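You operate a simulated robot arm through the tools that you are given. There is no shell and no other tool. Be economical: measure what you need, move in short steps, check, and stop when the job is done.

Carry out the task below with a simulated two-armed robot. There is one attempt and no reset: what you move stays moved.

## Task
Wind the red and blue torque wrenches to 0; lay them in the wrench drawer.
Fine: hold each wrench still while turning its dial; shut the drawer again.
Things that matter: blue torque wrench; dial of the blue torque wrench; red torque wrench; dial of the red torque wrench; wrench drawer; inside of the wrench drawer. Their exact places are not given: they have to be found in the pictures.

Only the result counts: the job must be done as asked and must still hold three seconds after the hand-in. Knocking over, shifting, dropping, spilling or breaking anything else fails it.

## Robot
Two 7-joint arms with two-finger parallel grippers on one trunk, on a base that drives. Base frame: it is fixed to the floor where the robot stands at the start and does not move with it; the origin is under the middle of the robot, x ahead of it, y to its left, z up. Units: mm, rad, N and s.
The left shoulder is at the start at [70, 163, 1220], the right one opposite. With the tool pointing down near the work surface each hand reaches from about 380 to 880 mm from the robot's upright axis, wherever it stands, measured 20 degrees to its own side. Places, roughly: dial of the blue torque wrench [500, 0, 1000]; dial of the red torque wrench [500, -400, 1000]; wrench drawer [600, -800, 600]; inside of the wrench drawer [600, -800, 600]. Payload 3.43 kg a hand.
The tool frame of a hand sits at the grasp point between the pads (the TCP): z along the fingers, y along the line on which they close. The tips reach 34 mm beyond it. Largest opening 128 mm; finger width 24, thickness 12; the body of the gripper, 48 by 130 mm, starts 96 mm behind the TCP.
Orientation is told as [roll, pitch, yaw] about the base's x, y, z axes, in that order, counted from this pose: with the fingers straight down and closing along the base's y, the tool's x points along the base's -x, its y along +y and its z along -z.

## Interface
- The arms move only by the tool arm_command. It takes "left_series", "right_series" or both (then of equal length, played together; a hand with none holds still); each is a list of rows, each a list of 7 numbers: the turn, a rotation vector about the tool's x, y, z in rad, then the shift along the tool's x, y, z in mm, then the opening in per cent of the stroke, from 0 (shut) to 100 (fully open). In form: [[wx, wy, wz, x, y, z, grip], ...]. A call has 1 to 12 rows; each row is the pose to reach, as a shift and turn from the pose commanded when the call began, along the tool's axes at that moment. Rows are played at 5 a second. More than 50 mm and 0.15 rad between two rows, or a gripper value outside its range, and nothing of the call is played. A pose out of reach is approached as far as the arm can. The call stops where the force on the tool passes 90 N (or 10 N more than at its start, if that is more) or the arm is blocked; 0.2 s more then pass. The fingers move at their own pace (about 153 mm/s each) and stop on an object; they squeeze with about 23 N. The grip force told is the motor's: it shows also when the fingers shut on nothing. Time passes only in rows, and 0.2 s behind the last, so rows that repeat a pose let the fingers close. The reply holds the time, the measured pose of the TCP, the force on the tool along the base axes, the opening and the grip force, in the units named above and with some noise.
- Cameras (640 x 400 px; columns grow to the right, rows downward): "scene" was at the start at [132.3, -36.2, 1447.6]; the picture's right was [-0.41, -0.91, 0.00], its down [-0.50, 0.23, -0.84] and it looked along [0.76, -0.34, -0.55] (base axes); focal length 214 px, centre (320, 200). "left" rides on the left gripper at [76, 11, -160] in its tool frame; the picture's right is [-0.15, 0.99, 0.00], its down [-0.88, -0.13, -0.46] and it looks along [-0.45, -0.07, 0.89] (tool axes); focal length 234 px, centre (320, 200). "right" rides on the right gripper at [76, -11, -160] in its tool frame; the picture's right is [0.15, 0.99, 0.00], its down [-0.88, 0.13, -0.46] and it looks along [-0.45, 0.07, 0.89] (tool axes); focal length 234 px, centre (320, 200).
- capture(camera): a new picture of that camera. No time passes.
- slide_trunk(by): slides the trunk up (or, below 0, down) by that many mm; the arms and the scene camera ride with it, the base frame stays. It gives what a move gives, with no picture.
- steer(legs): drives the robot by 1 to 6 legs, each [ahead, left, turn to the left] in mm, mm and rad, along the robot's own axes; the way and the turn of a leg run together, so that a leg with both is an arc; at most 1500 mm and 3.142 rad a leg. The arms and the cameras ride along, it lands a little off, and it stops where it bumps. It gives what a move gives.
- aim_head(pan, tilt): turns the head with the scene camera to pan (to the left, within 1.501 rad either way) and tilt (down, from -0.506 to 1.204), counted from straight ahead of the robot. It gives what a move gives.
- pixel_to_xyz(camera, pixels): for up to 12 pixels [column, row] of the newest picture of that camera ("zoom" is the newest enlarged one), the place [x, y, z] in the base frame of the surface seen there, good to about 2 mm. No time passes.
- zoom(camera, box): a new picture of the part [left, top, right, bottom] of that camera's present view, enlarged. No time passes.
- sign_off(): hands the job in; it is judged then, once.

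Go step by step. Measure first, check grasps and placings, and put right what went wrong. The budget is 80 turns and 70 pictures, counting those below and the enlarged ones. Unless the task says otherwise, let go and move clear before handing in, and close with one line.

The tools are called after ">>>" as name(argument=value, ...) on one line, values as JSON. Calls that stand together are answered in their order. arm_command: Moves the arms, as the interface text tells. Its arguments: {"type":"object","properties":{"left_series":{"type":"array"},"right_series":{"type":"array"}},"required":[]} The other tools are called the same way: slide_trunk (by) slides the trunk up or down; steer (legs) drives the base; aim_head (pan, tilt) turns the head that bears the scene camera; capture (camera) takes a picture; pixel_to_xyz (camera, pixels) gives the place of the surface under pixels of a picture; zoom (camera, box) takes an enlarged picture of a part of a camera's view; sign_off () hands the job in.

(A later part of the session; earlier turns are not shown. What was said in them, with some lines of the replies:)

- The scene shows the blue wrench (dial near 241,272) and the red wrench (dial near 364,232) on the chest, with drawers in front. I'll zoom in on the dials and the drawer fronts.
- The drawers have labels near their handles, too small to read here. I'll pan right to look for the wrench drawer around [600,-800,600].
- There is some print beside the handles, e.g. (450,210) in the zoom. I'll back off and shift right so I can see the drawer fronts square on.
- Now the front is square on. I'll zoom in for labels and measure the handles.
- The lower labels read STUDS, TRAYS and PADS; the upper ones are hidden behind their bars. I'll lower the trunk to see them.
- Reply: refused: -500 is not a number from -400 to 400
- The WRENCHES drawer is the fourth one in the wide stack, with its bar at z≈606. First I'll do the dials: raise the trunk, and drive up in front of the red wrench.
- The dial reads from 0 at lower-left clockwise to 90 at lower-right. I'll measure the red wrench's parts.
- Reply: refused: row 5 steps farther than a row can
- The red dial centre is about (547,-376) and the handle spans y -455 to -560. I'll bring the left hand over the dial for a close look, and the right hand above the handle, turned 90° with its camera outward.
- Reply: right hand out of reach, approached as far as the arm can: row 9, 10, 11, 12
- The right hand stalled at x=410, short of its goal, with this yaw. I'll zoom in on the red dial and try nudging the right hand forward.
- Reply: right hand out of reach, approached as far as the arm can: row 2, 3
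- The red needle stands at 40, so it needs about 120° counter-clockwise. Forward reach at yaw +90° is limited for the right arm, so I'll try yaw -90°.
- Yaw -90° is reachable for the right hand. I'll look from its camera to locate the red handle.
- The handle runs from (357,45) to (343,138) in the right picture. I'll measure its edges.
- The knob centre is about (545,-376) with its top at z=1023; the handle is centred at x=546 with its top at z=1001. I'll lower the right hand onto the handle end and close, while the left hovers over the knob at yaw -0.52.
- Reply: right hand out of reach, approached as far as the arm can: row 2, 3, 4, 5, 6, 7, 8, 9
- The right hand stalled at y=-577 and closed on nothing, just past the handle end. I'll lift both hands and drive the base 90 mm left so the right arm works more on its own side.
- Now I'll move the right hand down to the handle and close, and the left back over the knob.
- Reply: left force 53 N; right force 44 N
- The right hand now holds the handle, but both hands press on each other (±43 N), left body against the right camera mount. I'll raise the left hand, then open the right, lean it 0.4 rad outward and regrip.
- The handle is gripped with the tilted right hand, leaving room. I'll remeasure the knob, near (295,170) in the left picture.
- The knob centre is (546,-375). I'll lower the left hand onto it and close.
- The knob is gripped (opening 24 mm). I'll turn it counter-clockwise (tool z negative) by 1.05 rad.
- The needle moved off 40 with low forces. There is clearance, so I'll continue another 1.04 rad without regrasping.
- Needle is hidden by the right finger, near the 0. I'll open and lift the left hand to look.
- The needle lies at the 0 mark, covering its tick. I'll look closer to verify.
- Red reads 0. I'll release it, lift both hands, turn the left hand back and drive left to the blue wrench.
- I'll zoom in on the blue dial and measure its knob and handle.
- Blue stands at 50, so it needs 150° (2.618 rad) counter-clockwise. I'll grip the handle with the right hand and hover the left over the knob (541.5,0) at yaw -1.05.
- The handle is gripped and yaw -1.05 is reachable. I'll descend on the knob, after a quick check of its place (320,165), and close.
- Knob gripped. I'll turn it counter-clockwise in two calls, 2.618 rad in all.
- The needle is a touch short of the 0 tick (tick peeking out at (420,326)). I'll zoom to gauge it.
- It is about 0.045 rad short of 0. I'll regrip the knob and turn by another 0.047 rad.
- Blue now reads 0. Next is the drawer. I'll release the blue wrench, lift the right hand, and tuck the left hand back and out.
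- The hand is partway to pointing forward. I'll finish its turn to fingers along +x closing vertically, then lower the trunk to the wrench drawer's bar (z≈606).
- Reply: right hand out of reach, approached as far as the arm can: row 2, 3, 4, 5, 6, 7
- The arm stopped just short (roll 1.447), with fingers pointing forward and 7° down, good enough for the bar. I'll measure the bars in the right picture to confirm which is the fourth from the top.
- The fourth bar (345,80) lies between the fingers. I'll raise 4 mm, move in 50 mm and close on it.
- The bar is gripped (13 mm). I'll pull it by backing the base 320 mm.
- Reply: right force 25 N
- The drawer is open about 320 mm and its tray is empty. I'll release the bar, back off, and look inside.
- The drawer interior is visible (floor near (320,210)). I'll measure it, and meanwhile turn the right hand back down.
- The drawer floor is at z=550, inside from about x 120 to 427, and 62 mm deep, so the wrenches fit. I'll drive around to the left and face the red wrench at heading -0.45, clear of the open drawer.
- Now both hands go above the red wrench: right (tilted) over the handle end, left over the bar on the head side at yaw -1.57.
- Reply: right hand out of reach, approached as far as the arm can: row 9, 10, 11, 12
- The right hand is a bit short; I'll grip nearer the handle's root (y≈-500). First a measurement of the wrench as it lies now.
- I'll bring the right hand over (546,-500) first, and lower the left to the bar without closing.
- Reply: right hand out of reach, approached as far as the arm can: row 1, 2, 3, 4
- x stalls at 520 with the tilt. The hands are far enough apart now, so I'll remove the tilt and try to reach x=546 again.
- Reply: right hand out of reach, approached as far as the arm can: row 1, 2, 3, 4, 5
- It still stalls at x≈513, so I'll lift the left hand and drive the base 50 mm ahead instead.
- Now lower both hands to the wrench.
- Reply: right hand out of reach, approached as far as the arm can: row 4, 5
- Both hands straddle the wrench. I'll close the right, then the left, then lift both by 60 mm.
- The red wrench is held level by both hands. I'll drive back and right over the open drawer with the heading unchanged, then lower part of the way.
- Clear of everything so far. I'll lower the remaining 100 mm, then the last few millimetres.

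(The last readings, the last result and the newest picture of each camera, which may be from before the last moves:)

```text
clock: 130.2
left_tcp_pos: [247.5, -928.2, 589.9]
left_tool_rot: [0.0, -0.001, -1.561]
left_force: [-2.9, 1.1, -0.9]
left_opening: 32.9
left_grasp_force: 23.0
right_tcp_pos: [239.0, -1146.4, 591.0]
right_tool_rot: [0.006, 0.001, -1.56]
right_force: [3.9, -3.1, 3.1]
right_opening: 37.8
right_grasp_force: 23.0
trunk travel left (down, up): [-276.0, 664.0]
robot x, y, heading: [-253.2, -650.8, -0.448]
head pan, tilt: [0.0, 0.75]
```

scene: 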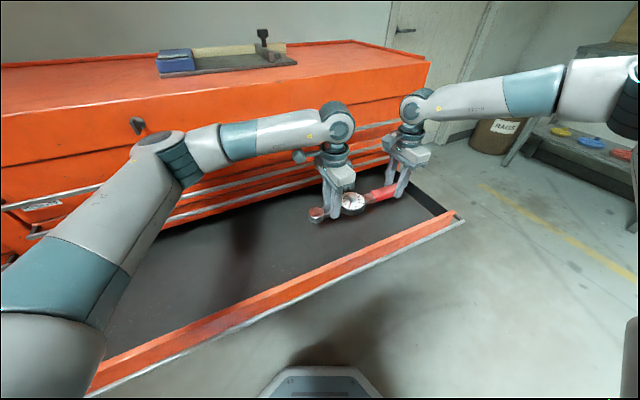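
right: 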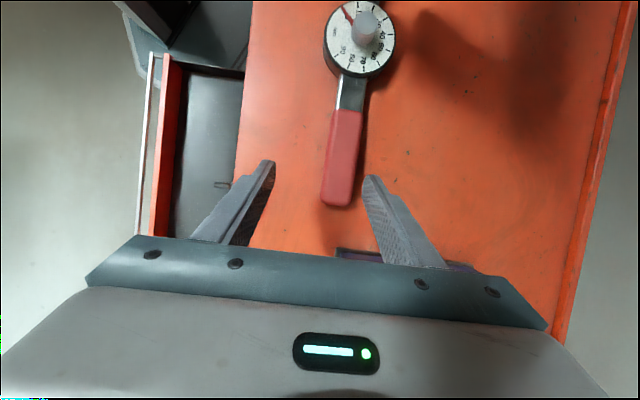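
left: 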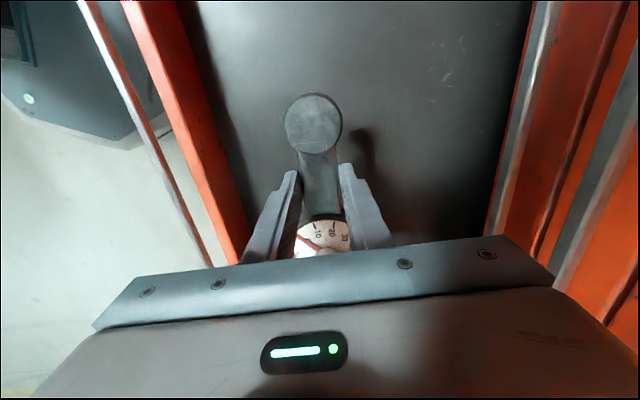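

The load has come off (force near 0), so the wrench rests on the floor. I'll open both hands and raise.

>>> arm_command(left_series=[[0, 0, 0, 0, 0, 0, 55], [0, 0, 0, 0, 0, 0, 55], [0, 0, 0, 0, 0, 0, 55]], right_series=[[0, 0, 0, 0, 0, 0, 60], [0, 0, 0, 0, 0, 0, 60], [0, 0, 0, 0, 0, 0, 60]])

>>> slide_trunk(by=120)

>>> zoom(camera="left", box=[200, 60, 440, 250])

>>> capture(camera="scene")

```text
clock: 131.1
left_tcp_pos: [245.3, -928.6, 588.8]
left_tool_rot: [0.001, -0.001, -1.561]
left_force: [0.8, -0.2, 0.8]
left_opening: 70.5
left_grasp_force: 0.0
right_tcp_pos: [238.6, -1146.7, 589.3]
right_tool_rot: [0.005, 0.003, -1.561]
right_force: [-0.1, 0.0, 0.3]
right_opening: 76.5
right_grasp_force: 0.1
trunk travel left (down, up): [-276.0, 664.0]
robot x, y, heading: [-252.7, -653.5, -0.444]
head pan, tilt: [0.0, 0.75]
```

```text
clock: 132.6
left_tcp_pos: [247.0, -928.6, 708.2]
left_tool_rot: [0.0, -0.001, -1.56]
left_force: [-0.1, -0.3, -0.3]
left_opening: 70.4
left_grasp_force: 0.0
right_tcp_pos: [239.9, -1146.6, 710.3]
right_tool_rot: [0.004, 0.003, -1.561]
right_force: [-0.1, -0.3, -0.4]
right_opening: 76.9
right_grasp_force: 0.0
trunk travel left (down, up): [-396.0, 544.0]
robot x, y, heading: [-256.1, -651.4, -0.445]
head pan, tilt: [0.0, 0.75]
```

```text
2.11 times, centred on (320, 155) of left
```

zoom: 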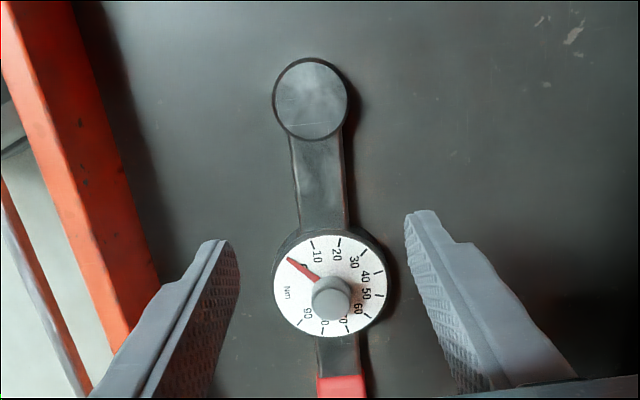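

```text
15 pictures are left
```

scene: 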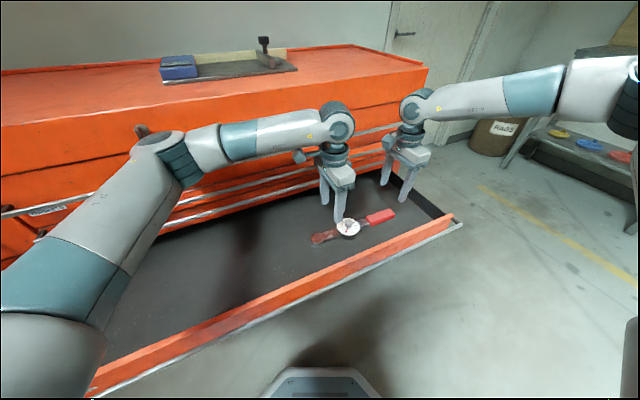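

Red lies in the drawer, still at 0. Now the blue one: raise, straighten the heading, and drive to it; the left hand turns back towards yaw +1.57.

>>> slide_trunk(by=384)

>>> steer(legs=[[0, 0, 0.445], [0, 684, 0], [215, 0, 0]])

>>> arm_command(left_series=[[0, 0, -0.14, 0, 0, 0, 50], [0, 0, -0.28, 0, 0, 0, 50], [0, 0, -0.42, 0, 0, 0, 50], [0, 0, -0.56, 0, 0, 0, 50], [0, 0, -0.7, 0, 0, 0, 50], [0, 0, -0.84, 0, 0, 0, 50], [0, 0, -0.98, 0, 0, 0, 50], [0, 0, -1.12, 0, 0, 0, 50], [0, 0, -1.26, 0, 0, 0, 50], [0, 0, -1.4, 0, 0, 0, 50]])

```text
clock: 136.2
left_tcp_pos: [246.7, -929.1, 1091.7]
left_tool_rot: [0.0, 0.0, -1.561]
left_force: [0.5, -0.4, -0.3]
left_opening: 70.5
left_grasp_force: 0.1
right_tcp_pos: [239.3, -1147.0, 1094.2]
right_tool_rot: [0.006, 0.003, -1.56]
right_force: [-0.3, 0.5, 0.4]
right_opening: 77.2
right_grasp_force: 0.0
trunk travel left (down, up): [-780.0, 160.0]
robot x, y, heading: [-252.7, -652.2, -0.441]
head pan, tilt: [0.0, 0.75]
```

```text
clock: 142.6
left_tcp_pos: [528.4, 2.1, 1092.6]
left_tool_rot: [0.001, -0.003, -1.114]
left_force: [-0.6, 0.8, -0.1]
left_opening: 70.4
left_grasp_force: 0.0
right_tcp_pos: [615.6, -198.5, 1094.0]
right_tool_rot: [0.008, 0.0, -1.114]
right_force: [-0.4, 0.3, 0.2]
right_opening: 76.8
right_grasp_force: 0.1
trunk travel left (down, up): [-780.0, 160.0]
robot x, y, heading: [-40.4, 34.9, -0.006]
head pan, tilt: [0.0, 0.75]
```

```text
clock: 144.8
left_tcp_pos: [529.5, 1.7, 1092.5]
left_tool_rot: [0.0, 0.001, 0.288]
left_force: [0.0, -0.7, -0.1]
left_opening: 64.3
left_grasp_force: 0.0
right_tcp_pos: [615.3, -198.3, 1094.0]
right_tool_rot: [0.004, 0.001, -1.114]
right_force: [0.5, -0.1, 0.1]
right_opening: 77.1
right_grasp_force: 0.1
trunk travel left (down, up): [-780.0, 160.0]
robot x, y, heading: [-38.6, 38.5, -0.01]
head pan, tilt: [0.0, 0.75]
```

I'll move 34 mm ahead, then align both hands with the blue wrench.

>>> steer(legs=[[34, 0, 0]])

>>> arm_command(left_series=[[0, 0, -0.103, 0, 6, 0, 50], [0, 0, -0.206, 0, 11, 0, 50], [0, 0, -0.309, 0, 17, 0, 50], [0, 0, -0.412, 0, 22, 0, 50], [0, 0, -0.515, 0, 28, 0, 50], [0, 0, -0.618, 0, 34, 0, 50], [0, 0, -0.721, 0, 39, 0, 50], [0, 0, -0.824, 0, 45, 0, 50], [0, 0, -0.928, 0, 50, 0, 50], [0, 0, -1.031, 0, 56, 0, 50], [0, 0, -1.134, 0, 62, 0, 50], [0, 0, -1.237, 0, 67, 0, 50]], right_series=[[-0.008, 0.033, 0.041, 7, -8, 0, 60], [-0.017, 0.065, 0.082, 13, -15, 0, 60], [-0.025, 0.098, 0.123, 20, -23, 0, 60], [-0.033, 0.131, 0.164, 27, -30, 0, 60], [-0.042, 0.163, 0.205, 33, -38, 0, 60], [-0.05, 0.196, 0.246, 40, -45, 0, 60], [-0.058, 0.229, 0.288, 47, -53, 0, 60], [-0.067, 0.261, 0.329, 54, -60, 0, 60], [-0.075, 0.294, 0.37, 60, -68, 0, 60], [-0.083, 0.327, 0.411, 67, -75, 0, 60], [-0.092, 0.359, 0.452, 74, -83, 0, 60], [-0.1, 0.392, 0.493, 80, -90, 0, 60]])

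>>> capture(camera="left")

>>> capture(camera="right")

```text
clock: 145.7
left_tcp_pos: [556.9, 1.1, 1096.1]
left_tool_rot: [-0.004, -0.005, 0.284]
left_force: [-0.8, 0.2, 0.5]
left_opening: 63.8
left_grasp_force: 0.1
right_tcp_pos: [643.6, -198.4, 1098.7]
right_tool_rot: [0.01, -0.003, -1.115]
right_force: [0.1, -0.5, -0.7]
right_opening: 76.8
right_grasp_force: 0.0
trunk travel left (down, up): [-780.0, 160.0]
robot x, y, heading: [-8.4, 32.9, 0.001]
head pan, tilt: [0.0, 0.75]
```

```text
clock: 148.2
left_tcp_pos: [542.8, 66.0, 1093.6]
left_tool_rot: [-0.002, 0.0, 1.522]
left_force: [0.2, -0.8, -0.2]
left_opening: 64.1
left_grasp_force: 0.1
right_tcp_pos: [532.7, -165.7, 1094.0]
right_tool_rot: [0.005, 0.405, -1.615]
right_force: [-1.2, -0.3, 0.9]
right_opening: 76.8
right_grasp_force: 0.1
trunk travel left (down, up): [-780.0, 160.0]
robot x, y, heading: [-9.3, 36.3, 0.003]
head pan, tilt: [0.0, 0.75]
```

```text
14 pictures are left
```

left: 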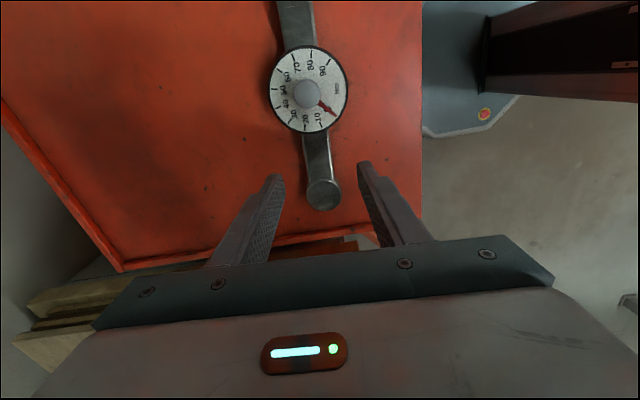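

```text
13 pictures are left
```

right: 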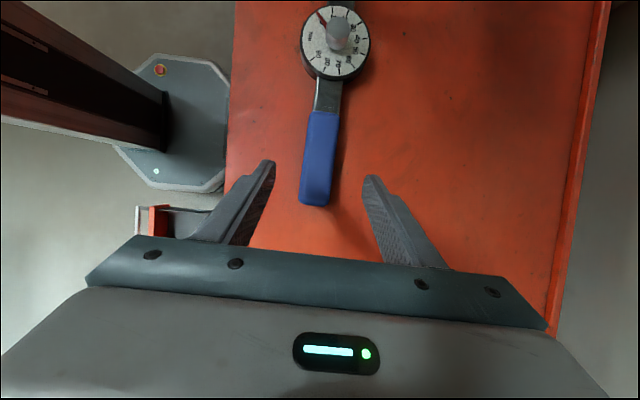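

Both hands are over the blue wrench. A quick check of the bar position under the left hand.

>>> pixel_to_xyz(camera="left", pixels=[[303, 160], [315, 160], [330, 160], [322, 193], [316, 145]])

>>> pixel_to_xyz(camera="right", pixels=[[301, 185], [315, 185], [331, 185], [318, 150], [315, 203]])

>>> slide_trunk(by=-55)

```text
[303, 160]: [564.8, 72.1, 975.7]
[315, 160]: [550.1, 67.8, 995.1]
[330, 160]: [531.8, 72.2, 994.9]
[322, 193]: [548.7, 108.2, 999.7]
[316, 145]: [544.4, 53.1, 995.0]
```

```text
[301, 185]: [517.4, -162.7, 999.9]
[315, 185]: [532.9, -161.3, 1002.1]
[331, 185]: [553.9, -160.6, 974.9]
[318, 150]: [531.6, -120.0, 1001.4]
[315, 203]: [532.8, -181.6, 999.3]
```

```text
clock: 149.2
left_tcp_pos: [542.3, 65.8, 1038.1]
left_tool_rot: [-0.001, 0.003, 1.519]
left_force: [0.2, 0.1, 0.2]
left_opening: 64.0
left_grasp_force: 0.0
right_tcp_pos: [534.3, -165.5, 1039.6]
right_tool_rot: [0.006, 0.406, -1.612]
right_force: [0.3, 0.1, -0.4]
right_opening: 76.9
right_grasp_force: 0.0
trunk travel left (down, up): [-725.0, 215.0]
robot x, y, heading: [-10.3, 32.8, -0.001]
head pan, tilt: [0.0, 0.75]
```

The bar centre is x≈547 there, so I'll shift the left hand 5 mm, lower 25 mm, and close both.

>>> slide_trunk(by=-25)

>>> arm_command(left_series=[[0, 0, 0, 0, -4, 0, 50], [0, 0, 0, 0, -4, 0, 50], [0, 0, 0, 0, -4, 0, 50], [0, 0, 0, 0, -4, 0, 0], [0, 0, 0, 0, -4, 0, 0], [0, 0, 0, 0, -4, 0, 0]], right_series=[[0, 0, 0, 0, 0, 0, 60], [0, 0, 0, 0, 0, 0, 0], [0, 0, 0, 0, 0, 0, 0], [0, 0, 0, 0, 0, 0, 0], [0, 0, 0, 0, 0, 0, 0], [0, 0, 0, 0, 0, 0, 0]])

>>> slide_trunk(by=80)

>>> capture(camera="scene")

```text
clock: 149.9
left_tcp_pos: [542.0, 67.1, 1014.3]
left_tool_rot: [-0.001, 0.0, 1.52]
left_force: [0.2, 0.6, -0.3]
left_opening: 63.8
left_grasp_force: 0.1
right_tcp_pos: [533.5, -165.9, 1015.0]
right_tool_rot: [0.006, 0.406, -1.612]
right_force: [-0.7, -0.4, -0.3]
right_opening: 76.7
right_grasp_force: 0.1
trunk travel left (down, up): [-700.0, 240.0]
robot x, y, heading: [-8.1, 35.8, -0.006]
head pan, tilt: [0.0, 0.75]
```

```text
clock: 151.3
left_tcp_pos: [547.6, 65.2, 1012.0]
left_tool_rot: [0.002, 0.001, 1.518]
left_force: [-9.0, 2.6, 2.6]
left_opening: 31.9
left_grasp_force: 23.4
right_tcp_pos: [533.7, -166.5, 1013.8]
right_tool_rot: [0.005, 0.404, -1.615]
right_force: [6.5, -2.4, -0.5]
right_opening: 36.9
right_grasp_force: 23.5
trunk travel left (down, up): [-700.0, 240.0]
robot x, y, heading: [-7.3, 30.6, 0.004]
head pan, tilt: [0.0, 0.75]
```

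```text
clock: 152.5
left_tcp_pos: [548.1, 65.9, 1091.9]
left_tool_rot: [0.0, 0.0, 1.521]
left_force: [-6.4, 3.3, -4.6]
left_opening: 31.9
left_grasp_force: 23.0
right_tcp_pos: [533.5, -167.4, 1094.0]
right_tool_rot: [0.004, 0.405, -1.615]
right_force: [5.5, -3.4, -5.1]
right_opening: 36.9
right_grasp_force: 22.9
trunk travel left (down, up): [-780.0, 160.0]
robot x, y, heading: [-7.7, 34.4, -0.002]
head pan, tilt: [0.0, 0.75]
```

```text
12 pictures are left
```

scene: 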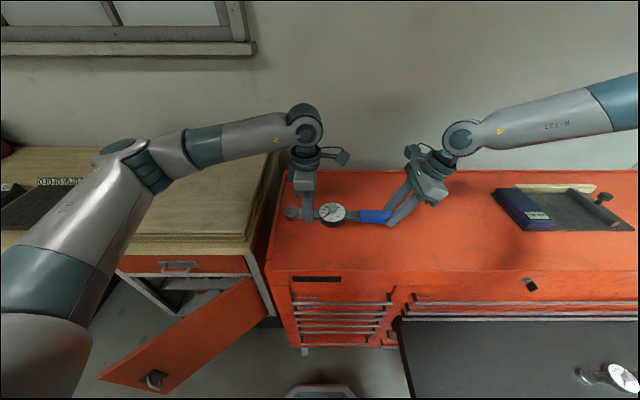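

Blue is lifted level. I'll carry it back and right over the left part of the drawer and lower it.

>>> steer(legs=[[-301, 0, 0], [0, -600, 0]])

>>> slide_trunk(by=-400)

>>> capture(camera="scene")

```text
clock: 157.5
left_tcp_pos: [247.1, -534.7, 1092.7]
left_tool_rot: [0.0, 0.001, 1.523]
left_force: [-3.9, 5.1, -5.4]
left_opening: 32.0
left_grasp_force: 23.1
right_tcp_pos: [234.1, -767.2, 1095.7]
right_tool_rot: [0.005, 0.403, -1.611]
right_force: [6.5, -5.0, -3.9]
right_opening: 36.7
right_grasp_force: 23.1
trunk travel left (down, up): [-780.0, 160.0]
robot x, y, heading: [-306.7, -566.9, -0.007]
head pan, tilt: [0.0, 0.75]
```

```text
clock: 161.4
left_tcp_pos: [246.4, -534.7, 692.2]
left_tool_rot: [-0.001, -0.001, 1.524]
left_force: [-4.6, -0.3, -5.8]
left_opening: 31.7
left_grasp_force: 23.0
right_tcp_pos: [232.8, -767.7, 693.6]
right_tool_rot: [0.006, 0.403, -1.613]
right_force: [4.9, -0.9, -4.1]
right_opening: 37.1
right_grasp_force: 22.9
trunk travel left (down, up): [-380.0, 560.0]
robot x, y, heading: [-305.7, -571.7, 0.002]
head pan, tilt: [0.0, 0.75]
```

```text
11 pictures are left
```

scene: 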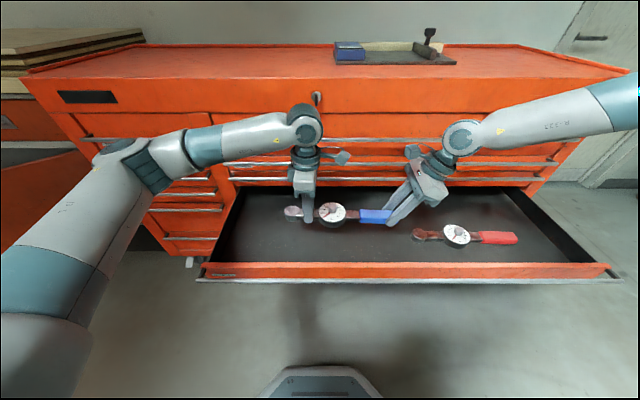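

All clear; I'll lower the rest of the way.

>>> slide_trunk(by=-100)

>>> slide_trunk(by=-4)

```text
clock: 162.7
left_tcp_pos: [246.5, -535.0, 592.0]
left_tool_rot: [0.001, 0.001, 1.523]
left_force: [-4.3, 0.9, -5.7]
left_opening: 31.8
left_grasp_force: 22.5
right_tcp_pos: [232.4, -767.9, 594.8]
right_tool_rot: [0.004, 0.406, -1.612]
right_force: [3.8, -1.2, -3.0]
right_opening: 37.0
right_grasp_force: 22.8
trunk travel left (down, up): [-280.0, 660.0]
robot x, y, heading: [-308.5, -568.8, 0.004]
head pan, tilt: [0.0, 0.75]
```

```text
clock: 163.2
left_tcp_pos: [246.0, -534.3, 589.8]
left_tool_rot: [-0.001, -0.001, 1.522]
left_force: [-3.1, 2.1, 0.4]
left_opening: 32.1
left_grasp_force: 22.5
right_tcp_pos: [232.6, -767.9, 591.2]
right_tool_rot: [0.008, 0.405, -1.611]
right_force: [5.0, -3.6, 5.6]
right_opening: 37.1
right_grasp_force: 23.2
trunk travel left (down, up): [-276.0, 664.0]
robot x, y, heading: [-304.8, -563.7, 0.004]
head pan, tilt: [0.0, 0.75]
```

The wrench rests on the floor. I'll release, raise, and check it.

>>> arm_command(left_series=[[0, 0, 0, 0, 0, 0, 55], [0, 0, 0, 0, 0, 0, 55], [0, 0, 0, 0, 0, 0, 55]], right_series=[[0, 0, 0, 0, 0, 0, 60], [0, 0, 0, 0, 0, 0, 60], [0, 0, 0, 0, 0, 0, 60]])

>>> slide_trunk(by=150)

>>> zoom(camera="left", box=[220, 20, 420, 180])

>>> steer(legs=[[-365, -30, 0]])

>>> capture(camera="scene")

```text
clock: 164.0
left_tcp_pos: [245.9, -535.2, 588.1]
left_tool_rot: [-0.001, -0.002, 1.523]
left_force: [-0.2, 0.2, 0.0]
left_opening: 70.4
left_grasp_force: 0.1
right_tcp_pos: [233.1, -767.3, 590.3]
right_tool_rot: [0.005, 0.405, -1.612]
right_force: [-1.1, -0.3, -0.3]
right_opening: 76.8
right_grasp_force: 0.0
trunk travel left (down, up): [-276.0, 664.0]
robot x, y, heading: [-306.9, -570.0, 0.002]
head pan, tilt: [0.0, 0.75]
```

```text
clock: 165.8
left_tcp_pos: [245.3, -535.1, 738.9]
left_tool_rot: [0.0, 0.001, 1.522]
left_force: [0.5, 0.1, 0.6]
left_opening: 70.2
left_grasp_force: 0.0
right_tcp_pos: [232.3, -767.4, 740.0]
right_tool_rot: [0.004, 0.405, -1.612]
right_force: [0.5, 0.0, 0.2]
right_opening: 76.9
right_grasp_force: 0.1
trunk travel left (down, up): [-426.0, 514.0]
robot x, y, heading: [-307.3, -568.3, 0.0]
head pan, tilt: [0.0, 0.75]
```

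```text
2.50 times, centred on (320, 100) of left
```

zoom: 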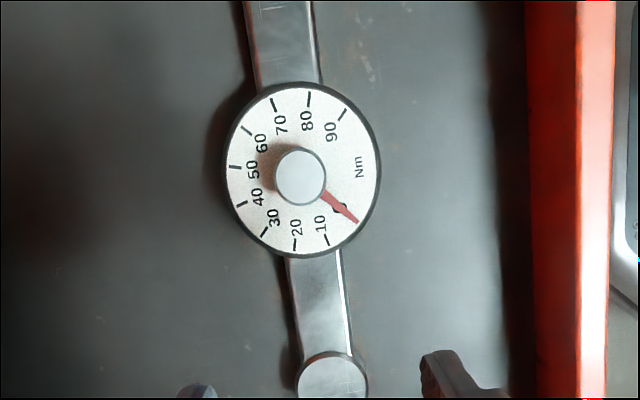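

```text
clock: 168.1
left_tcp_pos: [-116.1, -564.4, 738.8]
left_tool_rot: [-0.001, -0.001, 1.523]
left_force: [0.0, -0.2, -0.5]
left_opening: 70.3
left_grasp_force: 0.1
right_tcp_pos: [-128.8, -795.7, 740.3]
right_tool_rot: [0.008, 0.406, -1.61]
right_force: [0.1, -0.3, 0.1]
right_opening: 77.3
right_grasp_force: 0.1
trunk travel left (down, up): [-426.0, 514.0]
robot x, y, heading: [-668.7, -597.6, -0.0]
head pan, tilt: [0.0, 0.75]
```

```text
9 pictures are left
```

scene: 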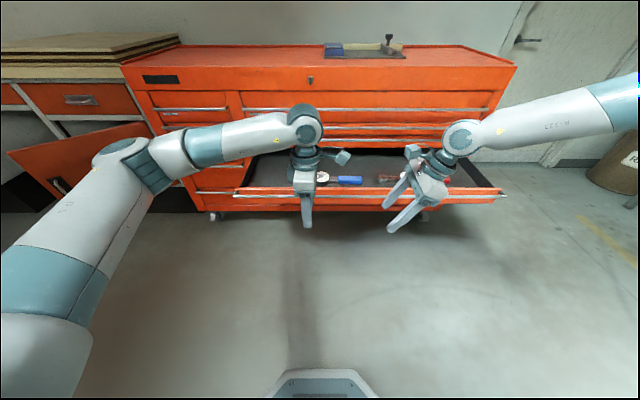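

Both wrenches lie in the drawer at 0. Now for shutting it: tuck the left hand, raise the right hand, and begin turning it forward as before.

>>> arm_command(left_series=[[0, 0, 0, -18, 25, -6, 55], [0, 0, 0, -36, 51, -12, 55], [0, 0, 0, -55, 77, -18, 55], [0, 0, 0, -73, 102, -24, 55], [0, 0, 0, -91, 128, -30, 55]], right_series=[[0, 0, 0, 10, 0, -24, 60], [0, 0, 0, 20, 0, -48, 60], [0, 0, 0, 30, 0, -72, 60], [0, 0, 0, 40, 0, -96, 60], [0, 0, 0, 50, 0, -120, 60]])

>>> arm_command(right_series=[[-0.1, -0.05, 0, 0, 0, 0, 50], [-0.2, -0.1, 0, 0, 0, 0, 50], [-0.3, -0.15, 0, 0, 0, 0, 50], [-0.4, -0.2, 0, 0, 0, 0, 50], [-0.5, -0.25, 0, 0, 0, 0, 50], [-0.6, -0.29, 0, 0, 0, 0, 50], [-0.7, -0.33, 0, 0, 0, 0, 50]])

>>> arm_command(right_series=[[-0.127, 0.0154, -0.0229, 0, 0, 0, 50], [-0.254, 0.0308, -0.0458, 0, 0, 0, 50], [-0.381, 0.0462, -0.0687, 0, 0, 0, 50], [-0.508, 0.0616, -0.0916, 0, 0, 0, 50], [-0.635, 0.077, -0.1145, 0, 0, 0, 50], [-0.762, 0.0924, -0.137, 0, 0, 0, 50], [-0.891, 0.108, -0.16, 0, 0, 0, 45]])

```text
clock: 169.3
left_tcp_pos: [-241.1, -466.2, 769.6]
left_tool_rot: [-0.003, 0.003, 1.525]
left_force: [-0.2, -0.8, -0.3]
left_opening: 70.5
left_grasp_force: 0.0
right_tcp_pos: [-130.0, -797.2, 872.2]
right_tool_rot: [0.008, 0.404, -1.611]
right_force: [0.3, 0.0, -0.5]
right_opening: 76.8
right_grasp_force: 0.1
trunk travel left (down, up): [-426.0, 514.0]
robot x, y, heading: [-672.6, -595.5, 0.003]
head pan, tilt: [0.0, 0.75]
```

```text
clock: 170.9
left_tcp_pos: [-239.8, -466.6, 769.5]
left_tool_rot: [0.002, 0.0, 1.522]
left_force: [-0.6, -0.1, 1.1]
left_opening: 70.5
left_grasp_force: 0.3
right_tcp_pos: [-128.8, -797.7, 871.2]
right_tool_rot: [0.687, 0.1, -1.723]
right_force: [0.3, 0.3, 0.1]
right_opening: 64.0
right_grasp_force: 0.1
trunk travel left (down, up): [-426.0, 514.0]
robot x, y, heading: [-667.2, -598.6, 0.003]
head pan, tilt: [0.0, 0.75]
```

```text
clock: 172.5
left_tcp_pos: [-241.1, -468.4, 770.0]
left_tool_rot: [-0.001, 0.001, 1.523]
left_force: [0.8, 0.0, 0.4]
left_opening: 70.4
left_grasp_force: 0.1
right_tcp_pos: [-63.4, -764.4, 931.2]
right_tool_rot: [1.451, 0.018, -1.597]
right_force: [1.0, -0.7, 0.1]
right_opening: 57.7
right_grasp_force: 0.1
right hand out of reach, approached as far as the arm can: row 2, 3, 4, 5, 6, 7
trunk travel left (down, up): [-426.0, 514.0]
robot x, y, heading: [-670.6, -594.9, 0.002]
head pan, tilt: [0.0, 0.75]
```

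Same pose as before. I'll lower to bar height (z 612) and drive in to TCP x≈57, then grip.

>>> slide_trunk(by=-319)

>>> steer(legs=[[70, 0, 0]])

>>> capture(camera="right")

```text
clock: 175.7
left_tcp_pos: [-239.5, -466.8, 450.9]
left_tool_rot: [-0.001, 0.0, 1.526]
left_force: [-0.6, -0.3, -0.4]
left_opening: 70.3
left_grasp_force: 0.0
right_tcp_pos: [-63.5, -763.5, 611.5]
right_tool_rot: [1.45, 0.019, -1.597]
right_force: [0.6, 0.4, -0.2]
right_opening: 57.6
right_grasp_force: 0.0
trunk travel left (down, up): [-107.0, 833.0]
robot x, y, heading: [-674.2, -596.5, 0.003]
head pan, tilt: [0.0, 0.75]
```

```text
clock: 176.7
left_tcp_pos: [-170.1, -466.6, 449.8]
left_tool_rot: [-0.001, 0.0, 1.524]
left_force: [0.1, 0.0, 0.6]
left_opening: 70.5
left_grasp_force: 0.0
right_tcp_pos: [6.1, -763.9, 610.0]
right_tool_rot: [1.451, 0.018, -1.597]
right_force: [0.3, 0.5, 0.1]
right_opening: 57.6
right_grasp_force: 0.1
trunk travel left (down, up): [-107.0, 833.0]
robot x, y, heading: [-596.5, -593.4, 0.002]
head pan, tilt: [0.0, 0.75]
```

```text
8 pictures are left
```

right: 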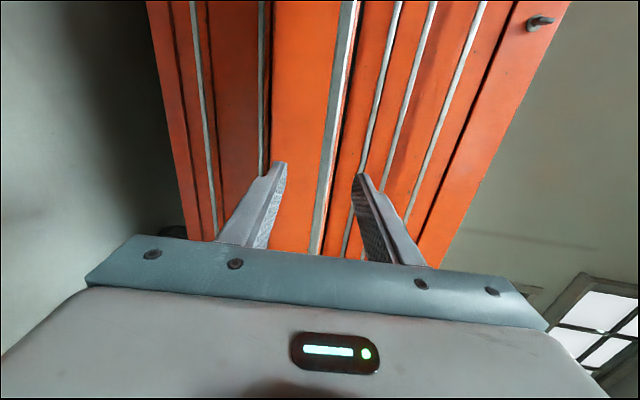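

The bar is between the fingers. Forward 51 mm, close, then push in.

>>> steer(legs=[[51, 0, 0]])

>>> arm_command(right_series=[[0, 0, 0, 0, 0, 0, 0], [0, 0, 0, 0, 0, 0, 0], [0, 0, 0, 0, 0, 0, 0]])

>>> steer(legs=[[150, 0, 0], [160, 0, 0]])

```text
clock: 177.6
left_tcp_pos: [-119.8, -467.1, 450.5]
left_tool_rot: [-0.001, -0.001, 1.523]
left_force: [0.0, -0.2, -1.2]
left_opening: 70.5
left_grasp_force: 0.0
right_tcp_pos: [57.3, -762.6, 610.3]
right_tool_rot: [1.45, 0.019, -1.597]
right_force: [0.2, 0.0, -0.5]
right_opening: 57.5
right_grasp_force: 0.2
trunk travel left (down, up): [-107.0, 833.0]
robot x, y, heading: [-551.1, -596.8, 0.002]
head pan, tilt: [0.0, 0.75]
```

```text
clock: 178.4
left_tcp_pos: [-119.7, -466.7, 449.4]
left_tool_rot: [0.0, 0.001, 1.524]
left_force: [-0.1, -0.5, 0.2]
left_opening: 70.3
left_grasp_force: 0.0
right_tcp_pos: [56.6, -764.0, 609.4]
right_tool_rot: [1.451, 0.018, -1.596]
right_force: [-0.6, 0.3, -4.0]
right_opening: 12.8
right_grasp_force: 45.5
trunk travel left (down, up): [-107.0, 833.0]
robot x, y, heading: [-548.7, -598.6, 0.001]
head pan, tilt: [0.0, 0.75]
```

```text
clock: 180.8
left_tcp_pos: [192.1, -467.1, 451.1]
left_tool_rot: [0.001, 0.001, 1.522]
left_force: [0.1, -0.4, 0.0]
left_opening: 70.5
left_grasp_force: 0.0
right_tcp_pos: [370.1, -763.5, 609.9]
right_tool_rot: [1.45, 0.019, -1.598]
right_force: [2.7, 1.1, -5.1]
right_opening: 12.8
right_grasp_force: 45.2
trunk travel left (down, up): [-107.0, 833.0]
robot x, y, heading: [-237.3, -595.6, 0.006]
head pan, tilt: [0.0, 0.75]
```

About 7 mm remain to the closed place. I'll push 10 mm more.

>>> steer(legs=[[10, 0, 0]])

>>> capture(camera="right")

>>> pixel_to_xyz(camera="right", pixels=[[337, 60], [220, 60], [450, 60], [80, 40], [300, 60], [270, 60]])

```text
clock: 181.6
left_tcp_pos: [201.8, -467.4, 451.2]
left_tool_rot: [-0.002, -0.002, 1.522]
left_force: [0.3, 0.0, 0.3]
left_opening: 70.3
left_grasp_force: 0.0
right_tcp_pos: [378.0, -764.0, 610.7]
right_tool_rot: [1.448, 0.017, -1.597]
right_force: [-28.2, -3.0, -8.2]
right_opening: 13.0
right_grasp_force: 44.6
trunk travel left (down, up): [-107.0, 833.0]
robot x, y, heading: [-225.0, -595.1, 0.005]
head pan, tilt: [0.0, 0.75]
```

```text
7 pictures are left
```

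right: 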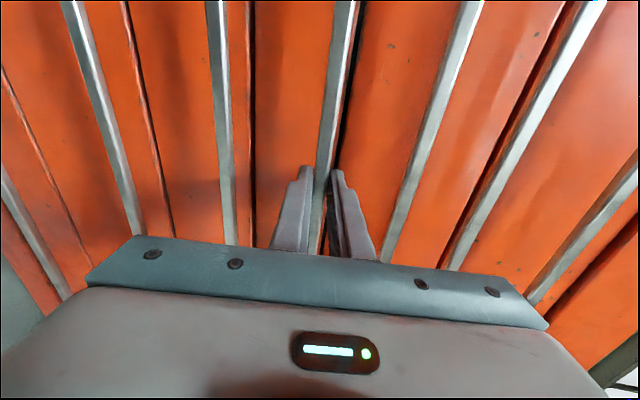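

```text
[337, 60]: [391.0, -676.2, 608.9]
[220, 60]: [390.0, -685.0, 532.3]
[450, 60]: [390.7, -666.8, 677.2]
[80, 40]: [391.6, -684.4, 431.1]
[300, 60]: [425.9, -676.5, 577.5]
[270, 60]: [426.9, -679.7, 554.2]
```

The push met the stop (-28 N) and the bar is at x=391, level with its neighbours: the drawer is shut. I'll release, back off and check.

>>> arm_command(right_series=[[0, 0, 0, 0, 0, 0, 45], [0, 0, 0, 0, 0, 0, 45], [0, 0, 0, 0, 0, 0, 45]])

>>> steer(legs=[[-250, 0, 0]])

>>> slide_trunk(by=300)

>>> capture(camera="scene")

>>> capture(camera="right")

```text
clock: 182.4
left_tcp_pos: [201.7, -466.9, 450.2]
left_tool_rot: [-0.001, 0.0, 1.523]
left_force: [0.1, -0.3, -0.2]
left_opening: 70.5
left_grasp_force: 0.1
right_tcp_pos: [377.3, -763.5, 610.0]
right_tool_rot: [1.447, 0.015, -1.595]
right_force: [0.0, -0.3, -0.9]
right_opening: 57.5
right_grasp_force: 0.0
trunk travel left (down, up): [-107.0, 833.0]
robot x, y, heading: [-228.0, -597.0, 0.002]
head pan, tilt: [0.0, 0.75]
```

```text
clock: 184.2
left_tcp_pos: [-48.4, -467.2, 450.4]
left_tool_rot: [0.0, -0.001, 1.522]
left_force: [0.8, 0.1, -0.3]
left_opening: 70.3
left_grasp_force: 0.0
right_tcp_pos: [127.0, -764.1, 609.8]
right_tool_rot: [1.447, 0.015, -1.598]
right_force: [0.7, 0.1, -0.5]
right_opening: 57.6
right_grasp_force: 0.1
trunk travel left (down, up): [-107.0, 833.0]
robot x, y, heading: [-478.6, -596.8, 0.0]
head pan, tilt: [0.0, 0.75]
```

```text
clock: 187.2
left_tcp_pos: [-48.1, -467.9, 750.5]
left_tool_rot: [-0.001, 0.002, 1.522]
left_force: [-0.1, 0.8, 0.3]
left_opening: 70.8
left_grasp_force: 0.2
right_tcp_pos: [126.4, -763.0, 909.3]
right_tool_rot: [1.445, 0.018, -1.598]
right_force: [-0.2, -0.1, -0.7]
right_opening: 57.7
right_grasp_force: 0.1
trunk travel left (down, up): [-407.0, 533.0]
robot x, y, heading: [-481.4, -598.6, -0.0]
head pan, tilt: [0.0, 0.75]
```

```text
6 pictures are left
```

scene: 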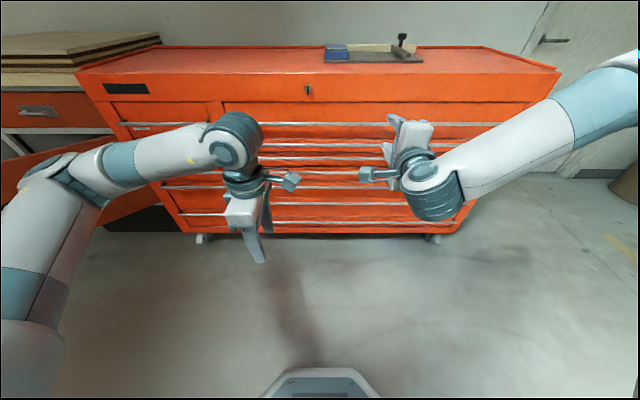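

```text
5 pictures are left
```

right: 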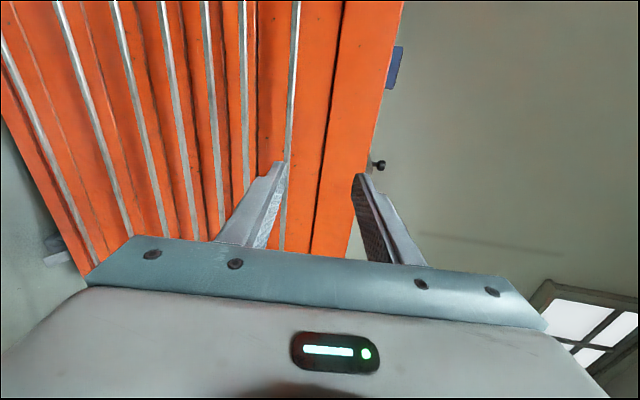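

The drawer is flush with the others, the hands are clear and nothing else has moved, so I'll hand in.

>>> sign_off()

```text
The job is handed in.
```

Both torque wrenches are wound to 0 and lie in the WRENCHES drawer, which is shut again.
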